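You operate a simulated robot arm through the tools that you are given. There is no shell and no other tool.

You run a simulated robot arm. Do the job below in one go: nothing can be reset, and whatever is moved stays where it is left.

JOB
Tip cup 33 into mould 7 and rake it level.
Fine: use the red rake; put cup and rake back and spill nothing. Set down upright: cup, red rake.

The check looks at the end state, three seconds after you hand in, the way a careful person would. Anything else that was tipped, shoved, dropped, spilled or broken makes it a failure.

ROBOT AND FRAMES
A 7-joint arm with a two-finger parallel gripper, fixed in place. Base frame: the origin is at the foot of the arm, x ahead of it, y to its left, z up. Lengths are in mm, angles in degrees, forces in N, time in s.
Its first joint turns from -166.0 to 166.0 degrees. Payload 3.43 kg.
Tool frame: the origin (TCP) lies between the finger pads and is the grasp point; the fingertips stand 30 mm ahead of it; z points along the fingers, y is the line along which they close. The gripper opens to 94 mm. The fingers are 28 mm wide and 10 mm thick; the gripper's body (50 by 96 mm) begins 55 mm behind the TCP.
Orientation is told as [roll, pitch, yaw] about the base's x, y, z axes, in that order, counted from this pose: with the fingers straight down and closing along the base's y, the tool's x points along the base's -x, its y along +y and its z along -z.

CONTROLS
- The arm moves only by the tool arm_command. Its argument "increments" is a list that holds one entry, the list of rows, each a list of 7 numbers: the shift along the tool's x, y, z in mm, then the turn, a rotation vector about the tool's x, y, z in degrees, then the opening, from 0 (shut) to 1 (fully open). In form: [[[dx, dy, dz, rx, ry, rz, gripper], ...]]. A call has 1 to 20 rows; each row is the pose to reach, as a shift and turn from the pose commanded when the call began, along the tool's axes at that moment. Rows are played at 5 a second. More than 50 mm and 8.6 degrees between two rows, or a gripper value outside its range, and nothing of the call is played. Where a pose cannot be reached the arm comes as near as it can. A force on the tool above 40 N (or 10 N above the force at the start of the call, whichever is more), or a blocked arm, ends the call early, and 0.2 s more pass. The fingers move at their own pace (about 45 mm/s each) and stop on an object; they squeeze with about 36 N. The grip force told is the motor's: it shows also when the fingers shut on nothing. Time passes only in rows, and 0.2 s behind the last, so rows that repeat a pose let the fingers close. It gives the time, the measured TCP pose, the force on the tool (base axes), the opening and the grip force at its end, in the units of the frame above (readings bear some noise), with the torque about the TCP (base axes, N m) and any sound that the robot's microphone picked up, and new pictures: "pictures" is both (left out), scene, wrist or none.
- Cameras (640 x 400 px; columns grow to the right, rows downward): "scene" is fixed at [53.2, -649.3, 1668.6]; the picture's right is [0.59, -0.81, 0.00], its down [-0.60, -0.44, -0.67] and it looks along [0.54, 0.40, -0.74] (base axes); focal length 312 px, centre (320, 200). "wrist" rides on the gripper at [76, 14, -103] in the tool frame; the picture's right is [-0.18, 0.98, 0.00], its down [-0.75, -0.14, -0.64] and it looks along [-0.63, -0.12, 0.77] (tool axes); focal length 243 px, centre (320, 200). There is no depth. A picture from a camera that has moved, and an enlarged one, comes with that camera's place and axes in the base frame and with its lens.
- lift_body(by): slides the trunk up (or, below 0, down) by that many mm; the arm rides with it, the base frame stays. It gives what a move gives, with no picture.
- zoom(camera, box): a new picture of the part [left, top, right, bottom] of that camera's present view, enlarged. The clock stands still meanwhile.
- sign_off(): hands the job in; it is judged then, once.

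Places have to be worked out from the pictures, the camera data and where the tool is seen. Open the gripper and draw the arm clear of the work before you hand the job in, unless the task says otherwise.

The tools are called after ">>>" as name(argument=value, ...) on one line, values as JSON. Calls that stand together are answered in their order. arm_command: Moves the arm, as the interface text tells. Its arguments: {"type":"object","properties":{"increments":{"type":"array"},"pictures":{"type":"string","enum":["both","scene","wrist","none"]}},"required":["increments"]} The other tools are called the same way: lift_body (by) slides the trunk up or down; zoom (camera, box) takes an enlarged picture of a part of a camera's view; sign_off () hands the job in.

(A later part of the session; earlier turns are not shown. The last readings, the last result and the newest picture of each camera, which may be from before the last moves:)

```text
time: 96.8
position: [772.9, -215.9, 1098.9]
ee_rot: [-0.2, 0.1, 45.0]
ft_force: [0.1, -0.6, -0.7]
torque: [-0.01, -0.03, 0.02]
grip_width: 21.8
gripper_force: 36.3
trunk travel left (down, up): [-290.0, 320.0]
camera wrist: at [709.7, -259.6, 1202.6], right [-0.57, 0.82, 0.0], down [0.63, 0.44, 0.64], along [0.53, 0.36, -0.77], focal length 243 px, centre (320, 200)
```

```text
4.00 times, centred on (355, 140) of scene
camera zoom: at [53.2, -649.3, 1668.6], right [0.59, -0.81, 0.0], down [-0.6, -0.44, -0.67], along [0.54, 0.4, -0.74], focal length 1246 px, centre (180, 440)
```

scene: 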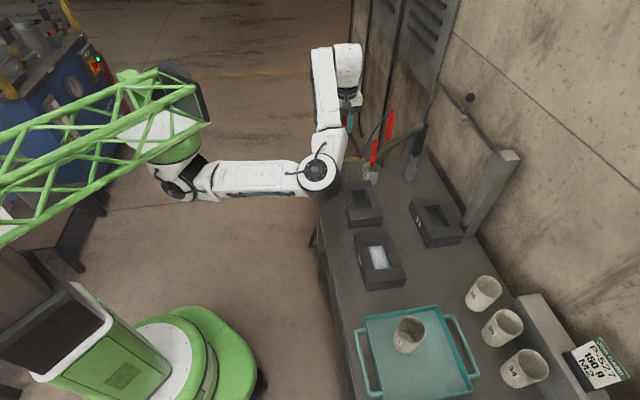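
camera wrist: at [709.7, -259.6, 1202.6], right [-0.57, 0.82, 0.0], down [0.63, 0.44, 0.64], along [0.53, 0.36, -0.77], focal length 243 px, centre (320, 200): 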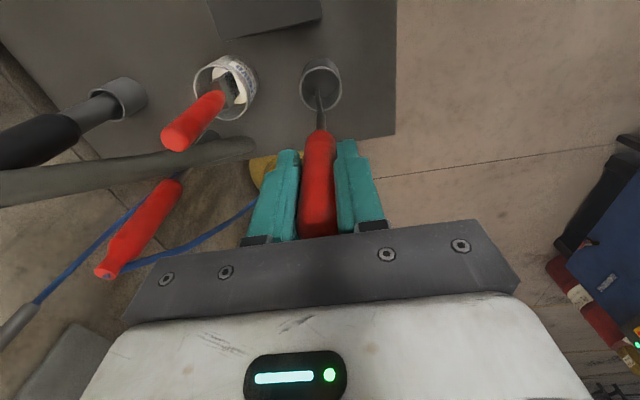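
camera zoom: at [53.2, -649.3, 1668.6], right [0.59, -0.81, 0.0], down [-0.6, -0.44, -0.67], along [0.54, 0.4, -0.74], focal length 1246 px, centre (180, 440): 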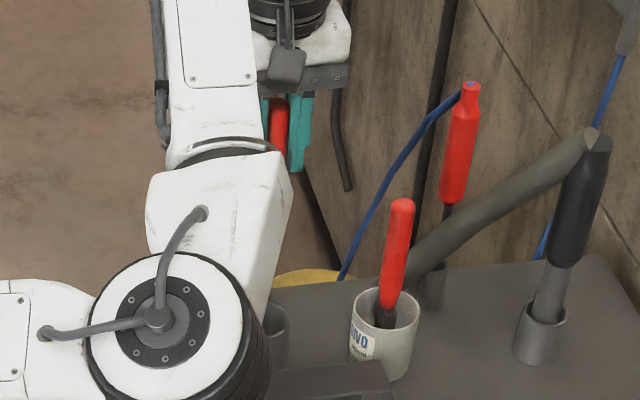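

The rake is clear of the holder. I carry it to above mould 7 while turning the tool to yaw -45°, which sets the bar across the cavity.

>>> arm_command(increments=[[[12, -1, -6, 0, 0, 3, 0.05], [36, -4, -14, 0, 0, 10, 0.05], [68, -7.5, -20, 0, 0, 18, 0.05], [102, -11, -20, 0, 0, 26, 0.05], [136, -15, -20, 0, 0, 34, 0.05], [170, -19, -20, 0, 0, 42, 0.05], [204, -22.5, -20, 0, 0, 50, 0.05], [238, -26, -20, 0, 0, 58, 0.05], [272, -30, -20, 0, 0, 66, 0.05], [304, -33.5, -20, 0, 0, 74, 0.05], [332, -36.6, -20, 0, 0, 82, 0.05], [352, -39, -20, 0, 0, 88, 0.05], [362, -40, -20, 0, 0, 90, 0.05], [362, -40, -20, 0, 0, 90, 0.05]]], pictures="both")

>>> zoom(camera="wrist", box=[220, 40, 420, 220])

>>> zoom(camera="scene", box=[320, 170, 440, 290])

```text
time: 99.8
position: [546.0, -500.6, 1118.2]
ee_rot: [-0.2, -0.2, -45.0]
ft_force: [-0.3, 0.1, -0.4]
torque: [0.01, 0.02, 0.02]
grip_width: 22.1
gripper_force: 35.6
trunk travel left (down, up): [-290.0, 320.0]
camera wrist: at [502.6, -436.1, 1221.7], right [0.83, 0.56, 0.0], down [0.43, -0.63, 0.64], along [0.36, -0.53, -0.76], focal length 243 px, centre (320, 200)
```

scene: 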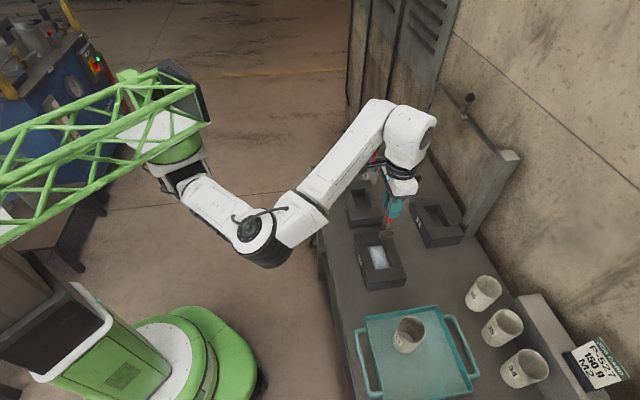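
wrist: 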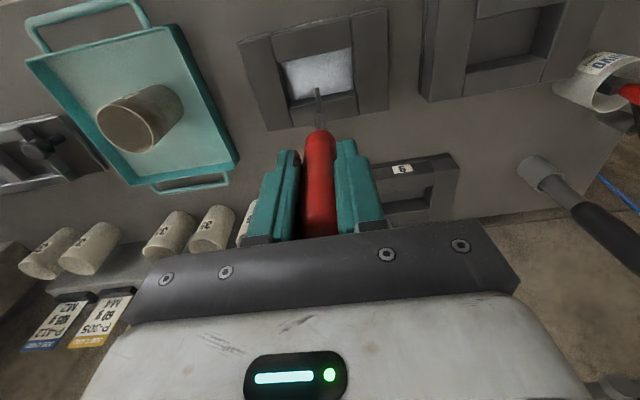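

```text
2.22 times, centred on (320, 130) of wrist
camera zoom: at [502.6, -436.1, 1221.7], right [0.83, 0.56, 0.0], down [0.43, -0.63, 0.64], along [0.36, -0.53, -0.76], focal length 539 px, centre (320, 356)
```

zoom: 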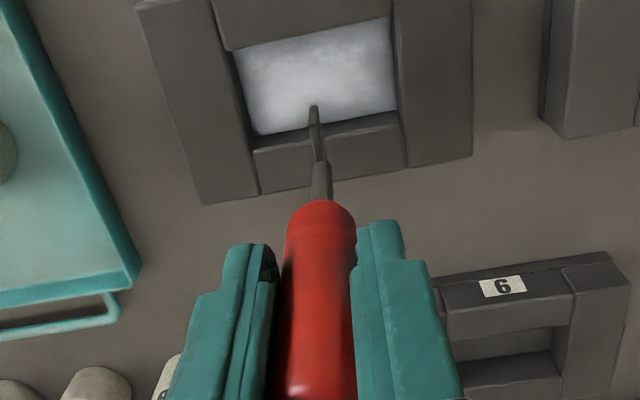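

```text
3.33 times, centred on (380, 230) of scene
camera zoom: at [53.2, -649.3, 1668.6], right [0.59, -0.81, 0.0], down [-0.6, -0.44, -0.67], along [0.54, 0.4, -0.74], focal length 1039 px, centre (120, 100)
```

zoom: 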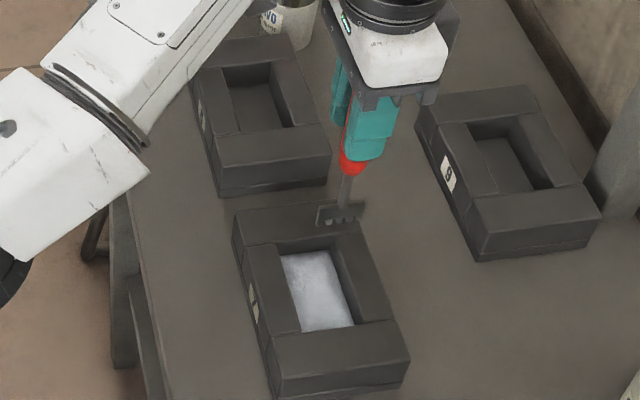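

The rake head is visible in the scene view, lying across the mould. I enlarge it to measure the blade and its height below the tool.

>>> zoom(camera="scene", box=[370, 200, 410, 250])

>>> zoom(camera="wrist", box=[290, 60, 350, 150])

```text
8.00 times, centred on (390, 225) of scene
camera zoom: at [53.2, -649.3, 1668.6], right [0.59, -0.81, 0.0], down [-0.6, -0.44, -0.67], along [0.54, 0.4, -0.74], focal length 2493 px, centre (-240, 0)
```

zoom: 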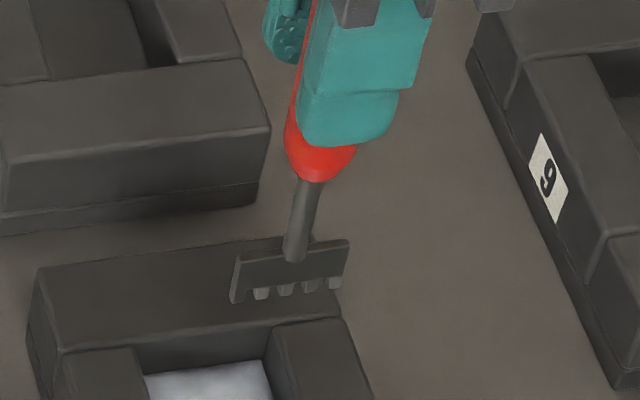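

```text
4.44 times, centred on (320, 105) of wrist
camera zoom: at [502.6, -436.1, 1221.7], right [0.83, 0.56, 0.0], down [0.43, -0.63, 0.64], along [0.36, -0.53, -0.76], focal length 1078 px, centre (320, 622)
```

zoom: 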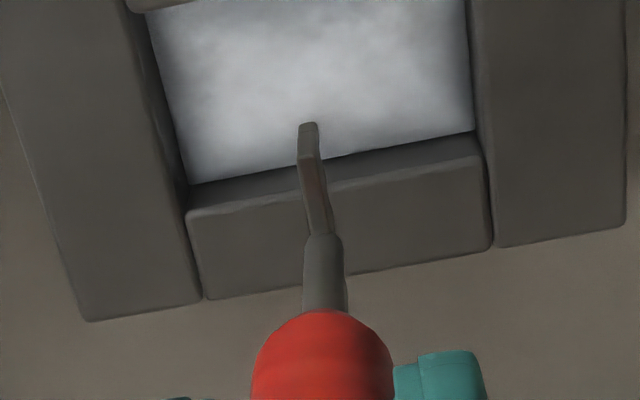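

The rake has a toothed plate about 39 mm wide with teeth tips roughly 130 mm below the TCP, and it hangs straight. The powder looks about 10 mm deep at the walls. I lower until the teeth are just above the mould rim to calibrate the height.

>>> arm_command(increments=[[[0, 0, 8, 0, 0, 0, 0.05], [0, 0, 22, 0, 0, 0, 0.05], [0, 0, 38, 0, 0, 0, 0.05], [0, 0, 54, 0, 0, 0, 0.05], [0, 0, 66, 0, 0, 0, 0.05], [0, 0, 73, 0, 0, 0, 0.05], [0, 0, 75, 0, 0, 0, 0.05], [0, 0, 75, 0, 0, 0, 0.05]]], pictures="both")

>>> zoom(camera="wrist", box=[240, 30, 400, 150])

>>> zoom(camera="scene", box=[350, 225, 410, 285])

```text
time: 101.6
position: [545.7, -501.0, 1042.2]
ee_rot: [-0.1, -0.3, -45.0]
ft_force: [0.3, -0.1, 0.0]
torque: [0.01, 0.03, -0.01]
grip_width: 22.0
gripper_force: 36.1
trunk travel left (down, up): [-290.0, 320.0]
camera wrist: at [502.5, -437.2, 1146.7], right [0.82, 0.57, 0.0], down [0.43, -0.63, 0.64], along [0.36, -0.53, -0.76], focal length 243 px, centre (320, 200)
```

scene: 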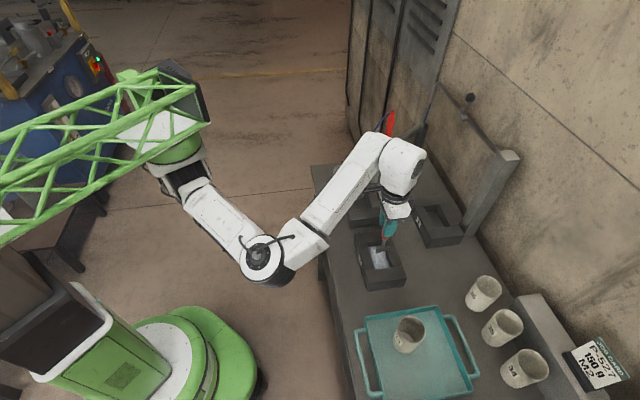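
wrist: 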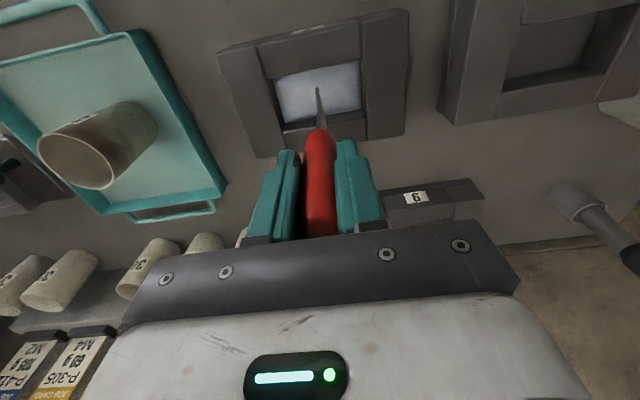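

```text
3.33 times, centred on (320, 90) of wrist
camera zoom: at [502.5, -437.2, 1146.7], right [0.82, 0.57, 0.0], down [0.43, -0.63, 0.64], along [0.36, -0.53, -0.76], focal length 809 px, centre (320, 567)
```

zoom: 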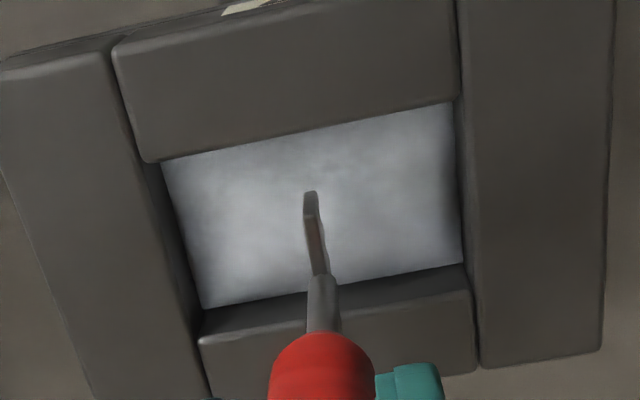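

```text
6.67 times, centred on (380, 255) of scene
camera zoom: at [53.2, -649.3, 1668.6], right [0.59, -0.81, 0.0], down [-0.6, -0.44, -0.67], along [0.54, 0.4, -0.74], focal length 2078 px, centre (-80, -167)
```

zoom: 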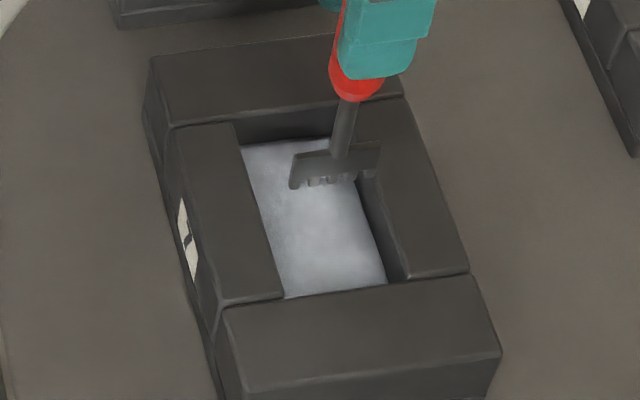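

Calibration: teeth tips are at z≈912.5, so about 129.5 mm below the TCP, and the blade centre sits about 5.5 mm beyond the TCP toward the wall. I shift to compensate, enter at the tray end with the teeth at z≈886, and make a first high pass to the far end.

>>> arm_command(increments=[[[3, -10, 0, 0, 0, 0, 0.05], [5.5, -24, 0, 0, 0, 0, 0.05], [5.5, -37, 0, 0, 0, 0, 0.05], [5.5, -37, 12, 0, 0, 0, 0.05], [5.5, -37, 22, 0, 0, 0, 0.05], [5.5, -37, 26.5, 0, 0, 0, 0.05], [5.5, -28, 26.5, 0, 0, 0, 0.05], [5.5, -19, 26.5, 0, 0, 0, 0.05], [5.5, -10, 26.5, 0, 0, 0, 0.05], [5.5, -1, 26.5, 0, 0, 0, 0.05], [5.5, 8, 26.5, 0, 0, 0, 0.05], [5.5, 17, 26.5, 0, 0, 0, 0.05], [5.5, 26, 26.5, 0, 0, 0, 0.05], [5.5, 33, 26.5, 0, 0, 0, 0.05], [5.5, 37, 26.5, 0, 0, 0, 0.05], [5.5, 37, 26.5, 0, 0, 0, 0.05]]], pictures="both")

>>> zoom(camera="wrist", box=[220, 0, 400, 140])

>>> zoom(camera="scene", box=[350, 225, 410, 285])

```text
time: 105.0
position: [567.6, -470.7, 1017.7]
ee_rot: [-0.1, -0.1, -45.0]
ft_force: [0.5, 0.4, -1.2]
torque: [0.0, 0.06, -0.01]
grip_width: 21.8
gripper_force: 36.2
trunk travel left (down, up): [-290.0, 320.0]
camera wrist: at [525.1, -405.7, 1121.1], right [0.82, 0.57, 0.0], down [0.43, -0.63, 0.64], along [0.36, -0.53, -0.76], focal length 243 px, centre (320, 200)
```

scene: 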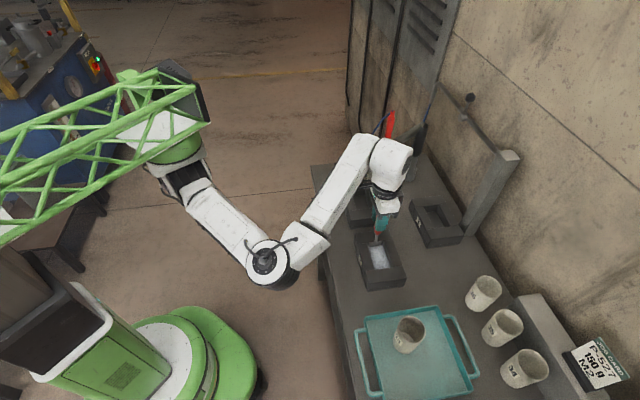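
wrist: 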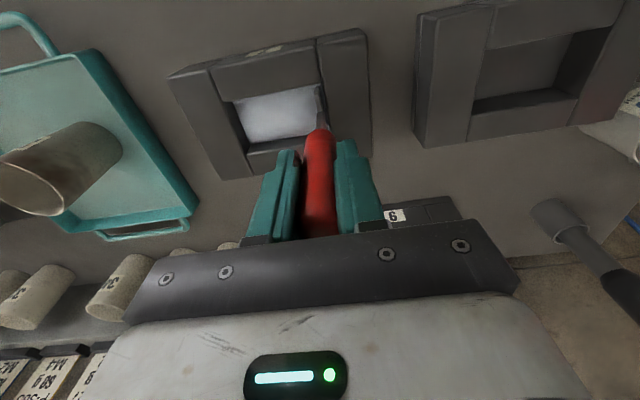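

```text
2.86 times, centred on (310, 70) of wrist
camera zoom: at [525.1, -405.7, 1121.1], right [0.82, 0.57, 0.0], down [0.43, -0.63, 0.64], along [0.36, -0.53, -0.76], focal length 693 px, centre (349, 571)
```

zoom: 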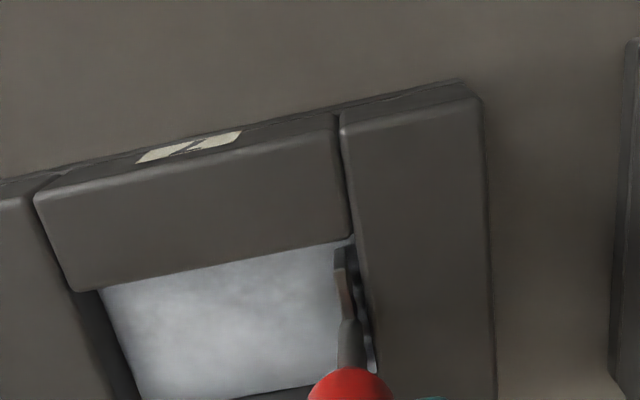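

```text
6.67 times, centred on (380, 255) of scene
camera zoom: at [53.2, -649.3, 1668.6], right [0.59, -0.81, 0.0], down [-0.6, -0.44, -0.67], along [0.54, 0.4, -0.74], focal length 2078 px, centre (-80, -167)
```

zoom: 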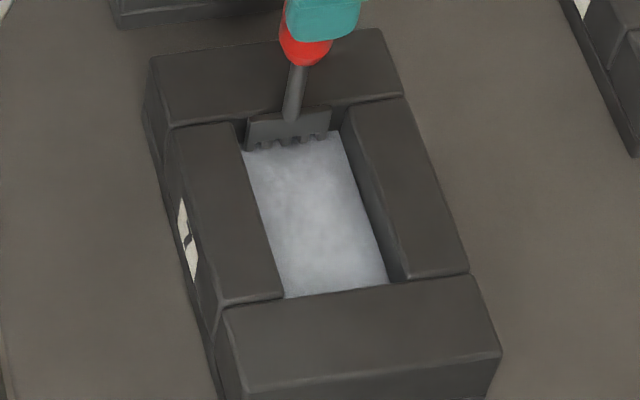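

First pass done at about z 888 with almost no force, so the teeth barely touched. I lower 4 mm and sweep back toward the tray end.

>>> arm_command(increments=[[[0, 0, 4, 0, 0, 0, 0.05], [0, -8, 4, 0, 0, 0, 0.05], [0, -17, 4, 0, 0, 0, 0.05], [0, -26, 4, 0, 0, 0, 0.05], [0, -35, 4, 0, 0, 0, 0.05], [0, -44, 4, 0, 0, 0, 0.05], [0, -53, 4, 0, 0, 0, 0.05], [0, -62, 4, 0, 0, 0, 0.05], [0, -70, 4, 0, 0, 0, 0.05], [0, -74, 4, 0, 0, 0, 0.05], [0, -74, 4, 0, 0, 0, 0.05]]], pictures="both")

>>> zoom(camera="wrist", box=[260, 20, 440, 160])

>>> zoom(camera="scene", box=[350, 225, 410, 285])

```text
time: 107.4
position: [516.0, -522.6, 1011.7]
ee_rot: [-0.2, -0.3, -44.9]
ft_force: [0.8, -0.3, -0.3]
torque: [0.02, 0.0, 0.04]
grip_width: 21.9
gripper_force: 35.5
trunk travel left (down, up): [-290.0, 320.0]
camera wrist: at [472.6, -458.7, 1115.8], right [0.82, 0.57, 0.0], down [0.43, -0.63, 0.64], along [0.36, -0.53, -0.76], focal length 243 px, centre (320, 200)
```

scene: 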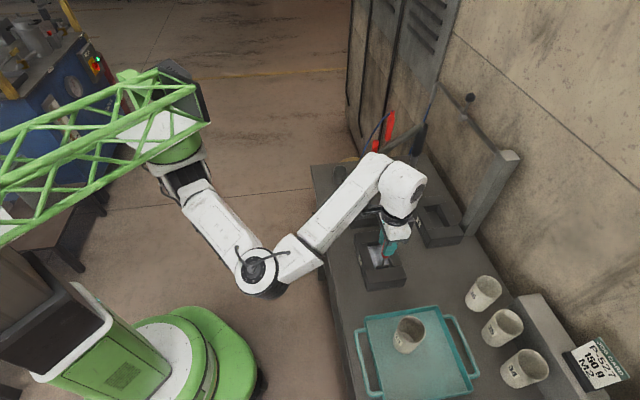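
wrist: 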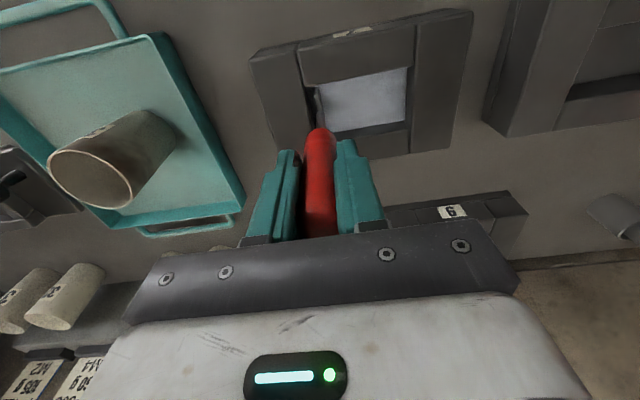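

```text
2.86 times, centred on (350, 90) of wrist
camera zoom: at [472.6, -458.7, 1115.8], right [0.82, 0.57, 0.0], down [0.43, -0.63, 0.64], along [0.36, -0.53, -0.76], focal length 693 px, centre (234, 514)
```

zoom: 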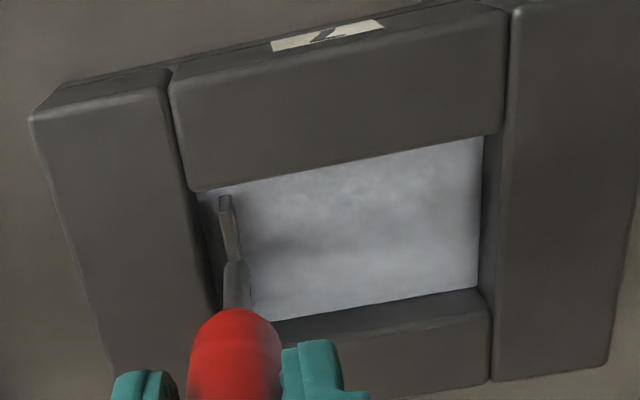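

```text
6.67 times, centred on (380, 255) of scene
camera zoom: at [53.2, -649.3, 1668.6], right [0.59, -0.81, 0.0], down [-0.6, -0.44, -0.67], along [0.54, 0.4, -0.74], focal length 2078 px, centre (-80, -167)
```

zoom: 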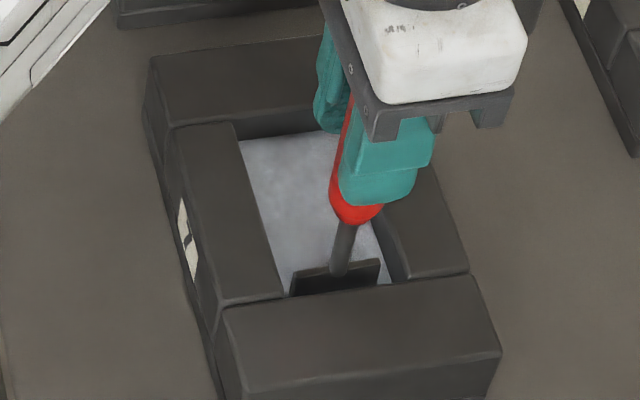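

The surface looks smoother, and the blade (38 mm wide) is centred within 1 mm. I go 1 mm lower and make two passes offset ±5.5 mm across the width to reach the strips near the long walls.

>>> arm_command(increments=[[[-5.5, 0, 1, 0, 0, 0, 0.05], [-5.5, 9, 1, 0, 0, 0, 0.05], [-5.5, 19, 1, 0, 0, 0, 0.05], [-5.5, 29, 1, 0, 0, 0, 0.05], [-5.5, 39, 1, 0, 0, 0, 0.05], [-5.5, 49, 1, 0, 0, 0, 0.05], [-5.5, 59, 1, 0, 0, 0, 0.05], [-5.5, 68, 1, 0, 0, 0, 0.05], [-5.5, 74, 1, 0, 0, 0, 0.05], [0, 74, 1, 0, 0, 0, 0.05], [5.5, 74, 1, 0, 0, 0, 0.05], [5.5, 65, 1, 0, 0, 0, 0.05], [5.5, 55, 1, 0, 0, 0, 0.05], [5.5, 45, 1, 0, 0, 0, 0.05], [5.5, 35, 1, 0, 0, 0, 0.05], [5.5, 25, 1, 0, 0, 0, 0.05], [5.5, 15, 1, 0, 0, 0, 0.05], [5.5, 6, 1, 0, 0, 0, 0.05], [5.5, 0, 1, 0, 0, 0, 0.05], [5.5, 0, 1, 0, 0, 0, 0.05]]], pictures="both")

>>> zoom(camera="wrist", box=[260, 20, 440, 160])

>>> zoom(camera="scene", box=[350, 225, 410, 285])

```text
time: 111.6
position: [510.0, -518.5, 1012.0]
ee_rot: [-0.1, -0.2, -45.0]
ft_force: [-0.1, -1.2, -1.5]
torque: [-0.09, -0.04, 0.0]
grip_width: 22.0
gripper_force: 36.4
trunk travel left (down, up): [-290.0, 320.0]
camera wrist: at [468.4, -454.9, 1116.1], right [0.82, 0.57, 0.0], down [0.43, -0.63, 0.64], along [0.36, -0.53, -0.76], focal length 243 px, centre (320, 200)
```

scene: 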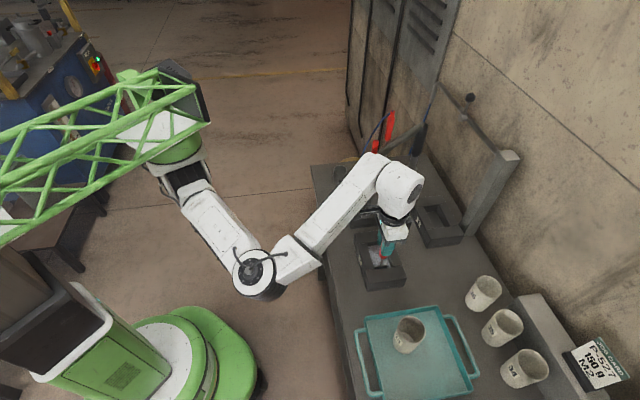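
wrist: 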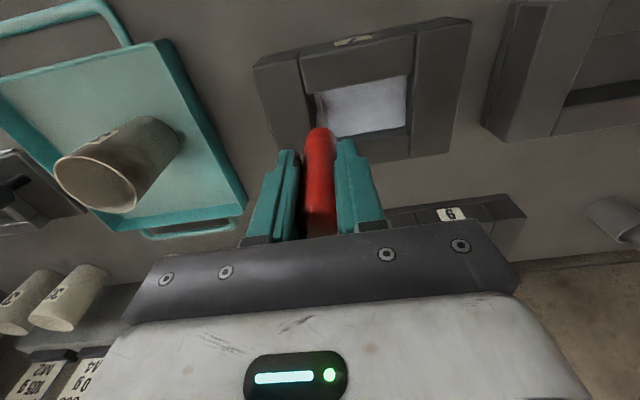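

```text
2.86 times, centred on (350, 90) of wrist
camera zoom: at [468.4, -454.9, 1116.1], right [0.82, 0.57, 0.0], down [0.43, -0.63, 0.64], along [0.36, -0.53, -0.76], focal length 693 px, centre (234, 514)
```

zoom: 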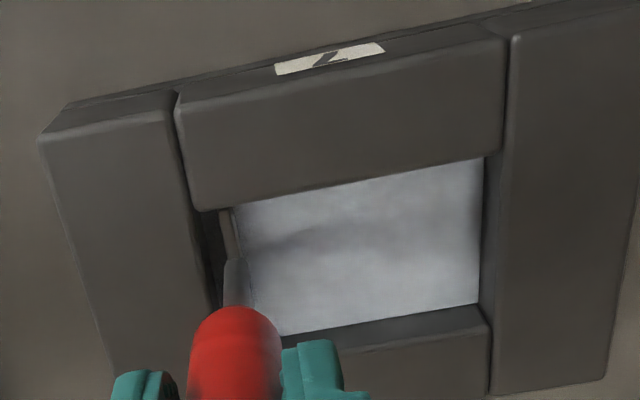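

```text
6.67 times, centred on (380, 255) of scene
camera zoom: at [53.2, -649.3, 1668.6], right [0.59, -0.81, 0.0], down [-0.6, -0.44, -0.67], along [0.54, 0.4, -0.74], focal length 2078 px, centre (-80, -167)
```

zoom: 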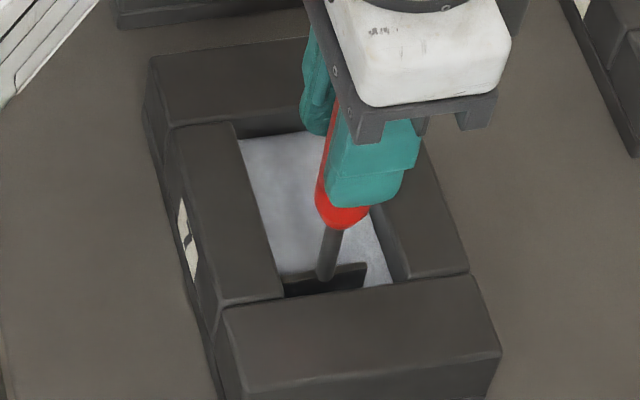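

The blade has covered both sides. I lift the rake clear and move it past the far end to get an unobstructed look at the powder from both cameras.

>>> arm_command(increments=[[[-2, 2, -4, 0, 0, 0, 0.05], [-4, 2, -14, 0, 0, 0, 0.05], [-5.5, 2, -26, 0, 0, 0, 0.05], [-5.5, 6, -38, 0, 0, 0, 0.05], [-5.5, 24, -44, 0, 0, 0, 0.05], [-5.5, 46, -46, 0, 0, 0, 0.05], [-5.5, 68, -46, 0, 0, 0, 0.05], [-5.5, 90, -46, 0, 0, 0, 0.05], [-5.5, 105, -46, 0, 0, 0, 0.05], [-5.5, 112, -46, 0, 0, 0, 0.05], [-5.5, 112, -46, 0, 0, 0, 0.05]]], pictures="both")

>>> zoom(camera="wrist", box=[140, 10, 320, 150])

>>> zoom(camera="scene", box=[350, 225, 410, 285])

```text
time: 114.0
position: [595.9, -443.0, 1058.2]
ee_rot: [-0.1, -0.2, -45.1]
ft_force: [0.0, -0.4, -0.9]
torque: [0.0, 0.04, -0.03]
grip_width: 22.0
gripper_force: 36.0
trunk travel left (down, up): [-290.0, 320.0]
camera wrist: at [552.8, -379.8, 1161.8], right [0.82, 0.57, 0.0], down [0.43, -0.63, 0.64], along [0.36, -0.53, -0.76], focal length 243 px, centre (320, 200)
```

scene: 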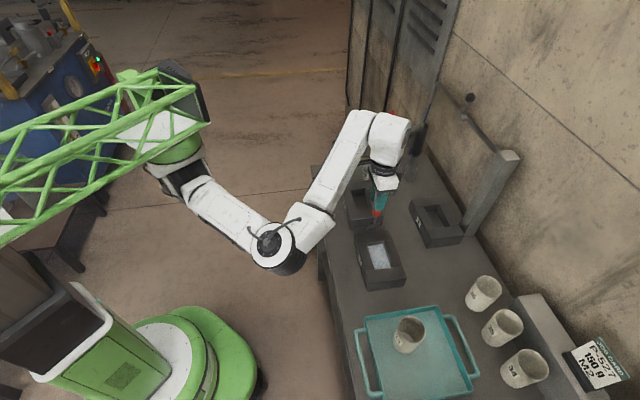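
wrist: 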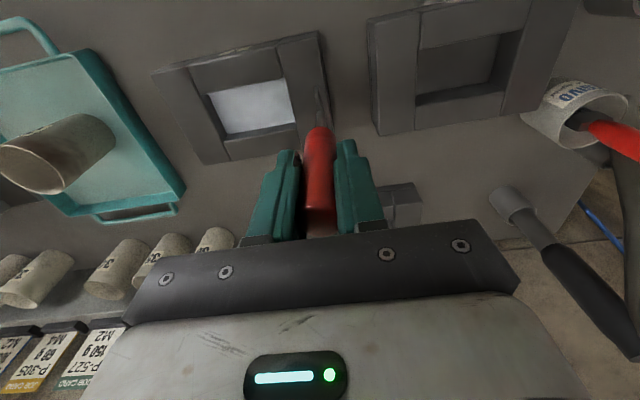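

```text
2.86 times, centred on (230, 80) of wrist
camera zoom: at [552.8, -379.8, 1161.8], right [0.82, 0.57, 0.0], down [0.43, -0.63, 0.64], along [0.36, -0.53, -0.76], focal length 693 px, centre (577, 543)
```

zoom: 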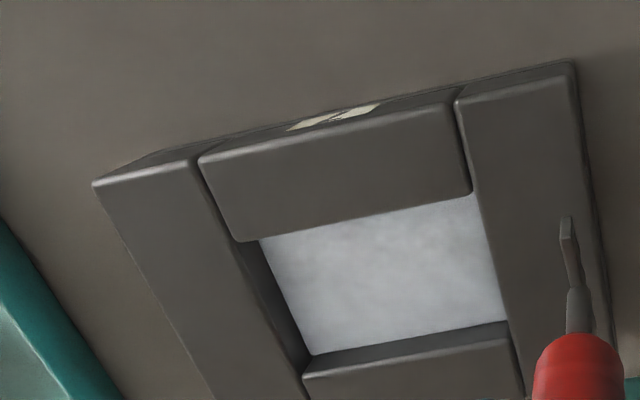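

```text
6.67 times, centred on (380, 255) of scene
camera zoom: at [53.2, -649.3, 1668.6], right [0.59, -0.81, 0.0], down [-0.6, -0.44, -0.67], along [0.54, 0.4, -0.74], focal length 2078 px, centre (-80, -167)
```

zoom: 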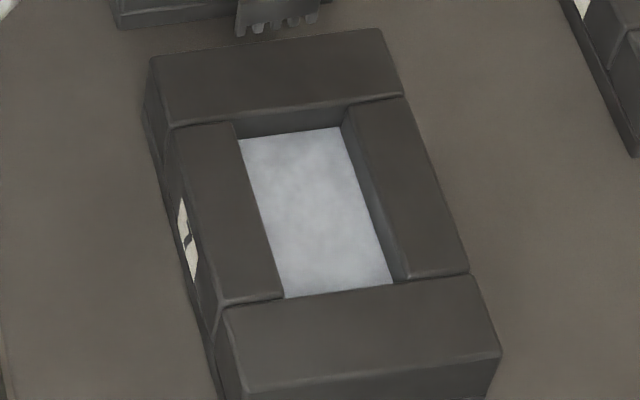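

The powder now meets the walls in straight lines at about z 882, and the bars and bench are clean. I enlarge further to judge remaining unevenness.

>>> zoom(camera="wrist", box=[195, 60, 310, 140])

>>> zoom(camera="scene", box=[364, 238, 394, 274])

```text
5.00 times, centred on (252, 100) of wrist
camera zoom: at [552.8, -379.8, 1161.8], right [0.82, 0.57, 0.0], down [0.43, -0.63, 0.64], along [0.36, -0.53, -0.76], focal length 1213 px, centre (658, 700)
```

zoom: 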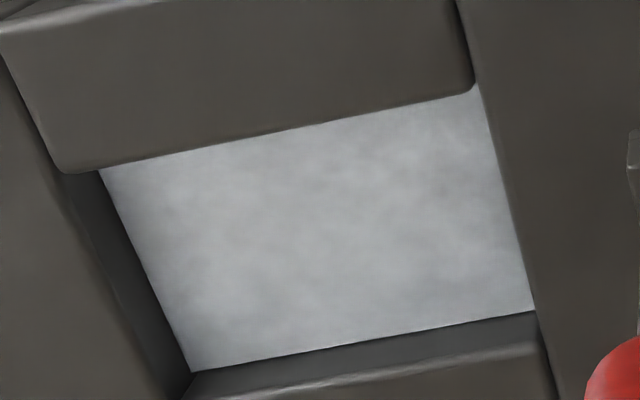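

```text
11.11 times, centred on (379, 256) of scene
camera zoom: at [53.2, -649.3, 1668.6], right [0.59, -0.81, 0.0], down [-0.6, -0.44, -0.67], along [0.54, 0.4, -0.74], focal length 3463 px, centre (-336, -422)
```

zoom: 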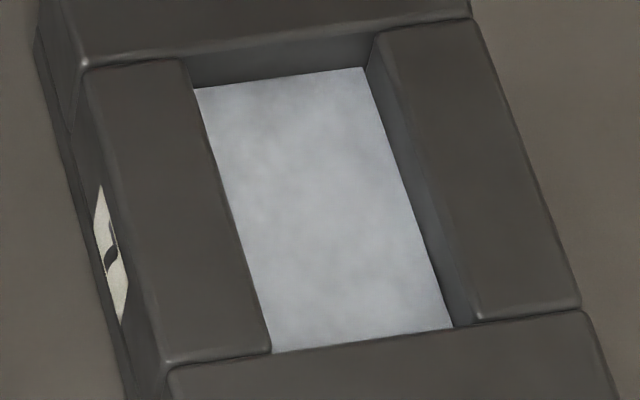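

It looks nearly level with only faint mottling. I make one more set of passes at the same height in the opposite directions to even out what is left, starting at the far end.

>>> arm_command(increments=[[[0, -20, 0, 0, 0, 0, 0.05], [0, -38, 0, 0, 0, 0, 0.05], [0, -38, 18, 0, 0, 0, 0.05], [0, -38, 34, 0, 0, 0, 0.05], [0, -38, 43, 0, 0, 0, 0.05], [-5.5, -39, 46, 0, 0, 0, 0.05], [-5.5, -48, 46, 0, 0, 0, 0.05], [-5.5, -58, 46, 0, 0, 0, 0.05], [-5.5, -68, 46, 0, 0, 0, 0.05], [-5.5, -78, 46, 0, 0, 0, 0.05], [-5.5, -88, 46, 0, 0, 0, 0.05], [-5.5, -98, 46, 0, 0, 0, 0.05], [-5.5, -107, 46, 0, 0, 0, 0.05], [-5.5, -113, 46, 0, 0, 0, 0.05], [-5.5, -113, 46, 0, 0, 0, 0.05]]], pictures="none")

>>> arm_command(increments=[[[5.5, 0, 0, 0, 0, 0, 0.05], [11, 0, 0, 0, 0, 0, 0.05], [11, 10, 0, 0, 0, 0, 0.05], [11, 20, 0, 0, 0, 0, 0.05], [11, 30, 0, 0, 0, 0, 0.05], [11, 40, 0, 0, 0, 0, 0.05], [11, 50, 0, 0, 0, 0, 0.05], [11, 60, 0, 0, 0, 0, 0.05], [11, 69, 0, 0, 0, 0, 0.05], [11, 75, 0, 0, 0, 0, 0.05], [5.5, 75, 0, 0, 0, 0, 0.05], [5.5, 66, 0, 0, 0, 0, 0.05], [5.5, 56, 0, 0, 0, 0, 0.05], [5.5, 46, 0, 0, 0, 0, 0.05], [5.5, 36, 0, 0, 0, 0, 0.05], [5.5, 26, 0, 0, 0, 0, 0.05], [5.5, 16, 0, 0, 0, 0, 0.05], [5.5, 8, 0, 0, 0, 0, 0.05], [5.5, 2, 0, 0, 0, 0, 0.05], [5.5, 2, 0, 0, 0, 0, 0.05]]], pictures="both")

>>> zoom(camera="wrist", box=[260, 20, 440, 160])

```text
time: 117.2
position: [517.8, -527.9, 1012.6]
ee_rot: [-0.2, -0.3, -45.0]
ft_force: [0.9, 1.0, -0.4]
torque: [0.0, 0.01, 0.01]
grip_width: 21.8
gripper_force: 35.9
trunk travel left (down, up): [-290.0, 320.0]
```

```text
time: 121.4
position: [516.7, -522.2, 1011.6]
ee_rot: [0.0, -0.2, -45.0]
ft_force: [-0.4, -0.6, -1.2]
torque: [-0.04, -0.02, -0.03]
grip_width: 22.2
gripper_force: 35.8
trunk travel left (down, up): [-290.0, 320.0]
camera wrist: at [473.5, -458.5, 1115.5], right [0.82, 0.57, 0.0], down [0.43, -0.63, 0.64], along [0.36, -0.53, -0.76], focal length 243 px, centre (320, 200)
```

scene: 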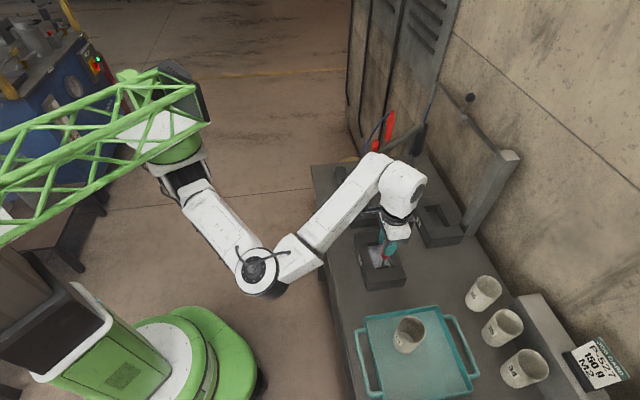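
wrist: 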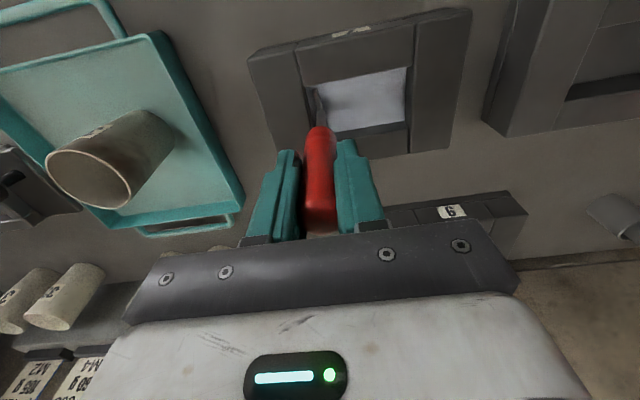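

```text
2.86 times, centred on (350, 90) of wrist
camera zoom: at [473.5, -458.5, 1115.5], right [0.82, 0.57, 0.0], down [0.43, -0.63, 0.64], along [0.36, -0.53, -0.76], focal length 693 px, centre (234, 514)
```

zoom: 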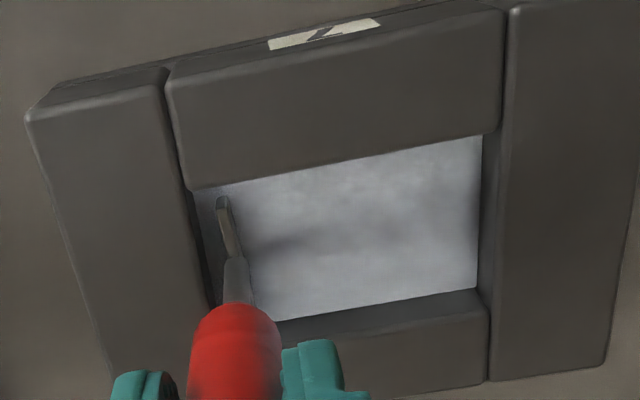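

The passes are done with only about 1 N of force. I lift the rake straight out slowly, then move past the far end to inspect again.

>>> arm_command(increments=[[[0, 1, -2, 0, 0, 0, 0.05], [0, 1, -6, 0, 0, 0, 0.05], [0, 1, -14, 0, 0, 0, 0.05], [0, 1, -26, 0, 0, 0, 0.05], [0, 1, -40, 0, 0, 0, 0.05], [0, 6, -52, 0, 0, 0, 0.05], [0, 24, -60, 0, 0, 0, 0.05], [0, 48, -62, 0, 0, 0, 0.05], [0, 74, -62, 0, 0, 0, 0.05], [0, 98, -62, 0, 0, 0, 0.05], [0, 112, -62, 0, 0, 0, 0.05], [0, 118, -62, 0, 0, 0, 0.05], [0, 118, -62, 0, 0, 0, 0.05]]], pictures="both")

>>> zoom(camera="wrist", box=[140, 10, 320, 150])

>>> zoom(camera="scene", box=[364, 238, 394, 274])

>>> zoom(camera="scene", box=[330, 200, 450, 300])

```text
time: 124.2
position: [600.6, -438.4, 1073.0]
ee_rot: [-0.1, -0.1, -44.8]
ft_force: [-0.3, 0.3, 0.1]
torque: [0.0, 0.0, -0.02]
grip_width: 22.0
gripper_force: 35.9
trunk travel left (down, up): [-290.0, 320.0]
camera wrist: at [556.8, -373.7, 1176.7], right [0.82, 0.57, 0.0], down [0.43, -0.63, 0.64], along [0.36, -0.53, -0.76], focal length 243 px, centre (320, 200)
```

scene: 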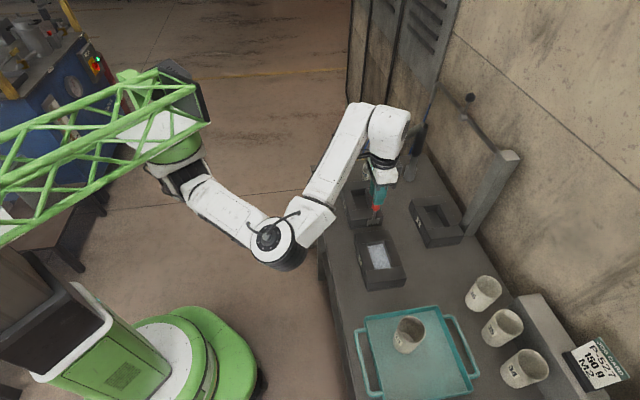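
wrist: 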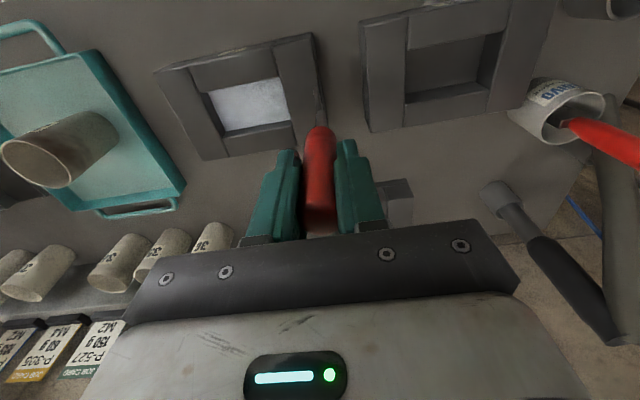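

```text
2.86 times, centred on (230, 80) of wrist
camera zoom: at [556.8, -373.7, 1176.7], right [0.82, 0.57, 0.0], down [0.43, -0.63, 0.64], along [0.36, -0.53, -0.76], focal length 693 px, centre (577, 543)
```

zoom: 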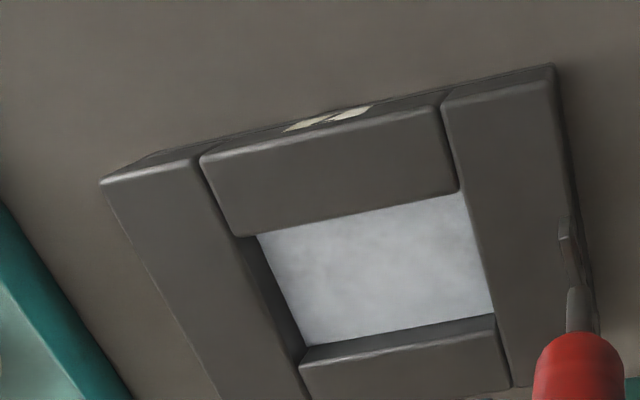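

```text
11.11 times, centred on (379, 256) of scene
camera zoom: at [53.2, -649.3, 1668.6], right [0.59, -0.81, 0.0], down [-0.6, -0.44, -0.67], along [0.54, 0.4, -0.74], focal length 3463 px, centre (-336, -422)
```

zoom: 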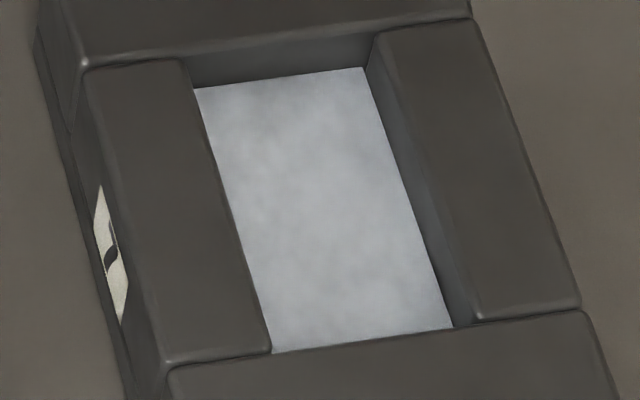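

```text
4.00 times, centred on (390, 250) of scene
camera zoom: at [53.2, -649.3, 1668.6], right [0.59, -0.81, 0.0], down [-0.6, -0.44, -0.67], along [0.54, 0.4, -0.74], focal length 1246 px, centre (40, 0)
```

zoom: 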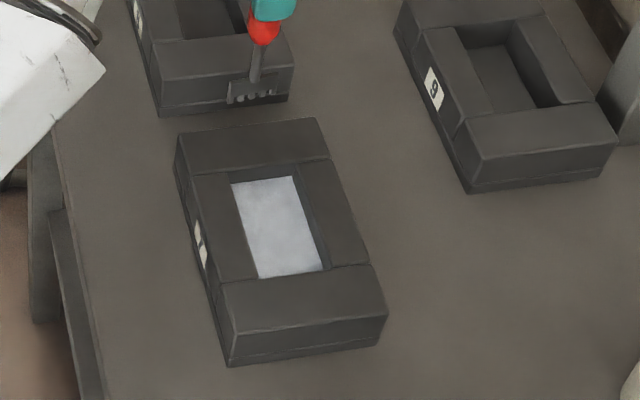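

The level surface and its straight edges are unchanged by the second set, so the powder is flat, with no spills around. I carry the rake back above its holder with the exact reverse of my commanded moves.

>>> arm_command(increments=[[[1, 6, -12, 0, 0, -2, 0.05], [3, 22, -24.5, 0, 0, -8, 0.05], [6, 46, -24.5, 0, 0, -16, 0.05], [9, 72, -24.5, 0, 0, -24, 0.05], [12.5, 100, -24.5, 0, 0, -32, 0.05], [16, 128, -24.5, 0, 0, -40, 0.05], [19, 156, -24.5, 0, 0, -48, 0.05], [22.5, 184, -24.5, 0, 0, -56, 0.05], [26, 212, -24.5, 0, 0, -64, 0.05], [29, 236, -24.5, 0, 0, -72, 0.05], [31.5, 256, -24.5, 0, 0, -80, 0.05], [33.5, 271, -24.5, 0, 0, -86, 0.05], [34.5, 278, -24.5, 0, 0, -89, 0.05], [34.5, 280, -24.5, 0, 0, -90, 0.05], [34.5, 280, -24.5, 0, 0, -90, 0.05], [34.5, 280, -24.5, 0, 0, -90, 0.05]]], pictures="both")

>>> zoom(camera="wrist", box=[250, 60, 400, 220])

```text
time: 127.6
position: [773.3, -215.5, 1096.3]
ee_rot: [-0.2, 0.0, 45.1]
ft_force: [0.8, 0.3, -0.5]
torque: [0.02, 0.01, -0.01]
grip_width: 21.8
gripper_force: 36.1
trunk travel left (down, up): [-290.0, 320.0]
camera wrist: at [709.9, -259.5, 1200.9], right [-0.57, 0.82, 0.0], down [0.63, 0.44, 0.64], along [0.53, 0.36, -0.77], focal length 243 px, centre (320, 200)
```

scene: 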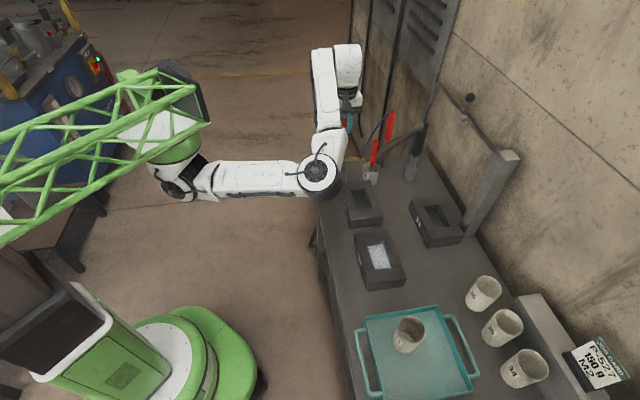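
wrist: 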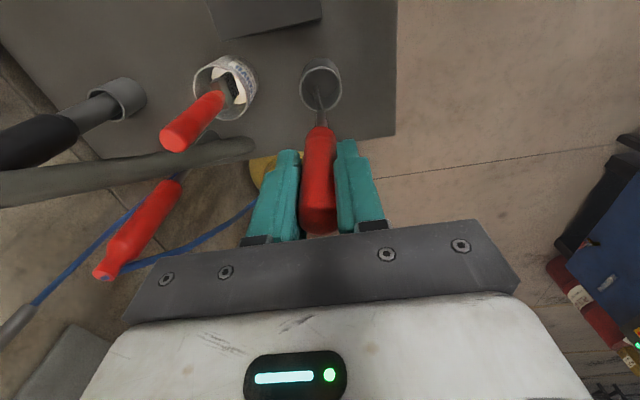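

```text
2.50 times, centred on (325, 140) of wrist
camera zoom: at [709.9, -259.5, 1200.9], right [-0.57, 0.82, 0.0], down [0.63, 0.44, 0.64], along [0.53, 0.36, -0.77], focal length 606 px, centre (308, 350)
```

zoom: 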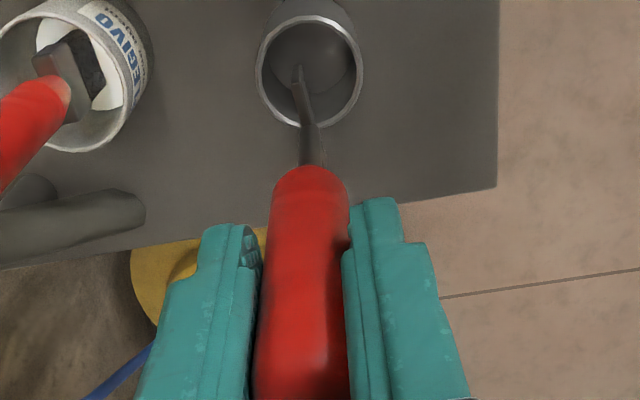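

The view matches the lift-off view, though the rake has slid about 5–6 mm down in the grip, so I expect contact near TCP z≈994. I lower most of the way into the holder first.

>>> arm_command(increments=[[[0, 0, 6, 0, 0, 0, 0.05], [0, 0, 16, 0, 0, 0, 0.05], [0, 0, 28, 0, 0, 0, 0.05], [0, 0, 40, 0, 0, 0, 0.05], [0, 0, 50, 0, 0, 0, 0.05], [0, 0, 58, 0, 0, 0, 0.05], [0, 0, 66, 0, 0, 0, 0.05], [0, 0, 74, 0, 0, 0, 0.05], [0, 0, 82, 0, 0, 0, 0.05], [0, 0, 88, 0, 0, 0, 0.05], [0, 0, 88, 0, 0, 0, 0.05]]], pictures="both")

>>> zoom(camera="wrist", box=[250, 60, 400, 220])

```text
time: 129.2
position: [772.5, -217.6, 1039.5]
ee_rot: [-0.7, -0.3, 45.0]
ft_force: [-2.3, 3.5, 16.6]
torque: [0.2, 0.55, -0.03]
grip_width: 22.1
gripper_force: 35.5
trunk travel left (down, up): [-290.0, 320.0]
stopped in row 7: the force on the tool passed its limit at 45 N (the readings are from after the stop); the commanded pose is now the measured one
camera wrist: at [708.2, -260.1, 1143.5], right [-0.57, 0.82, -0.01], down [0.62, 0.44, 0.65], along [0.54, 0.36, -0.76], focal length 243 px, centre (320, 200)
```

scene: 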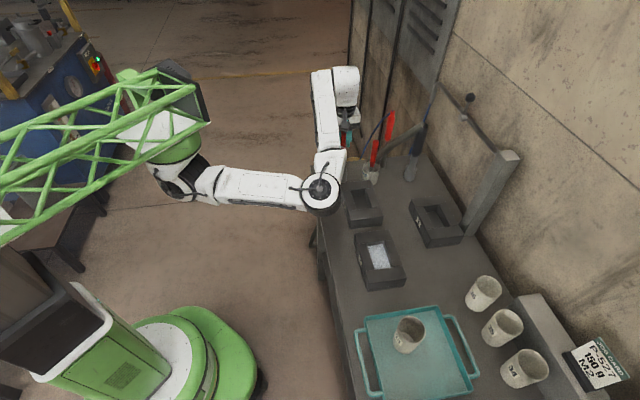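
wrist: 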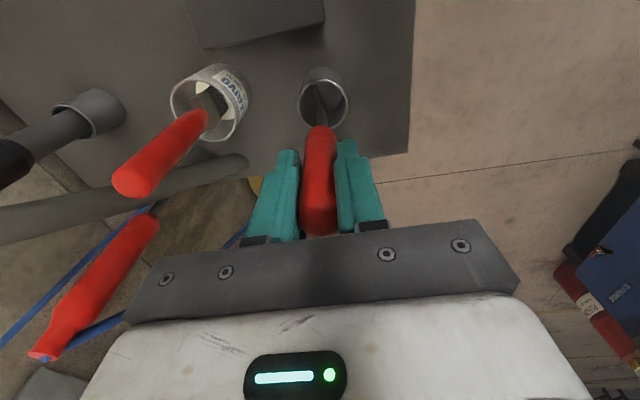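

```text
2.50 times, centred on (325, 140) of wrist
camera zoom: at [708.2, -260.1, 1143.5], right [-0.57, 0.82, -0.01], down [0.62, 0.44, 0.65], along [0.54, 0.36, -0.76], focal length 606 px, centre (308, 350)
```

zoom: 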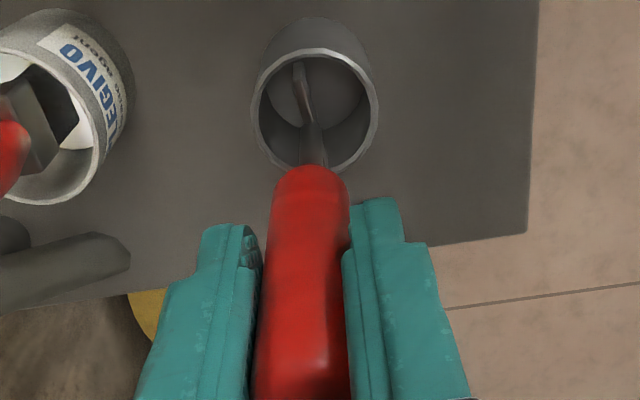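

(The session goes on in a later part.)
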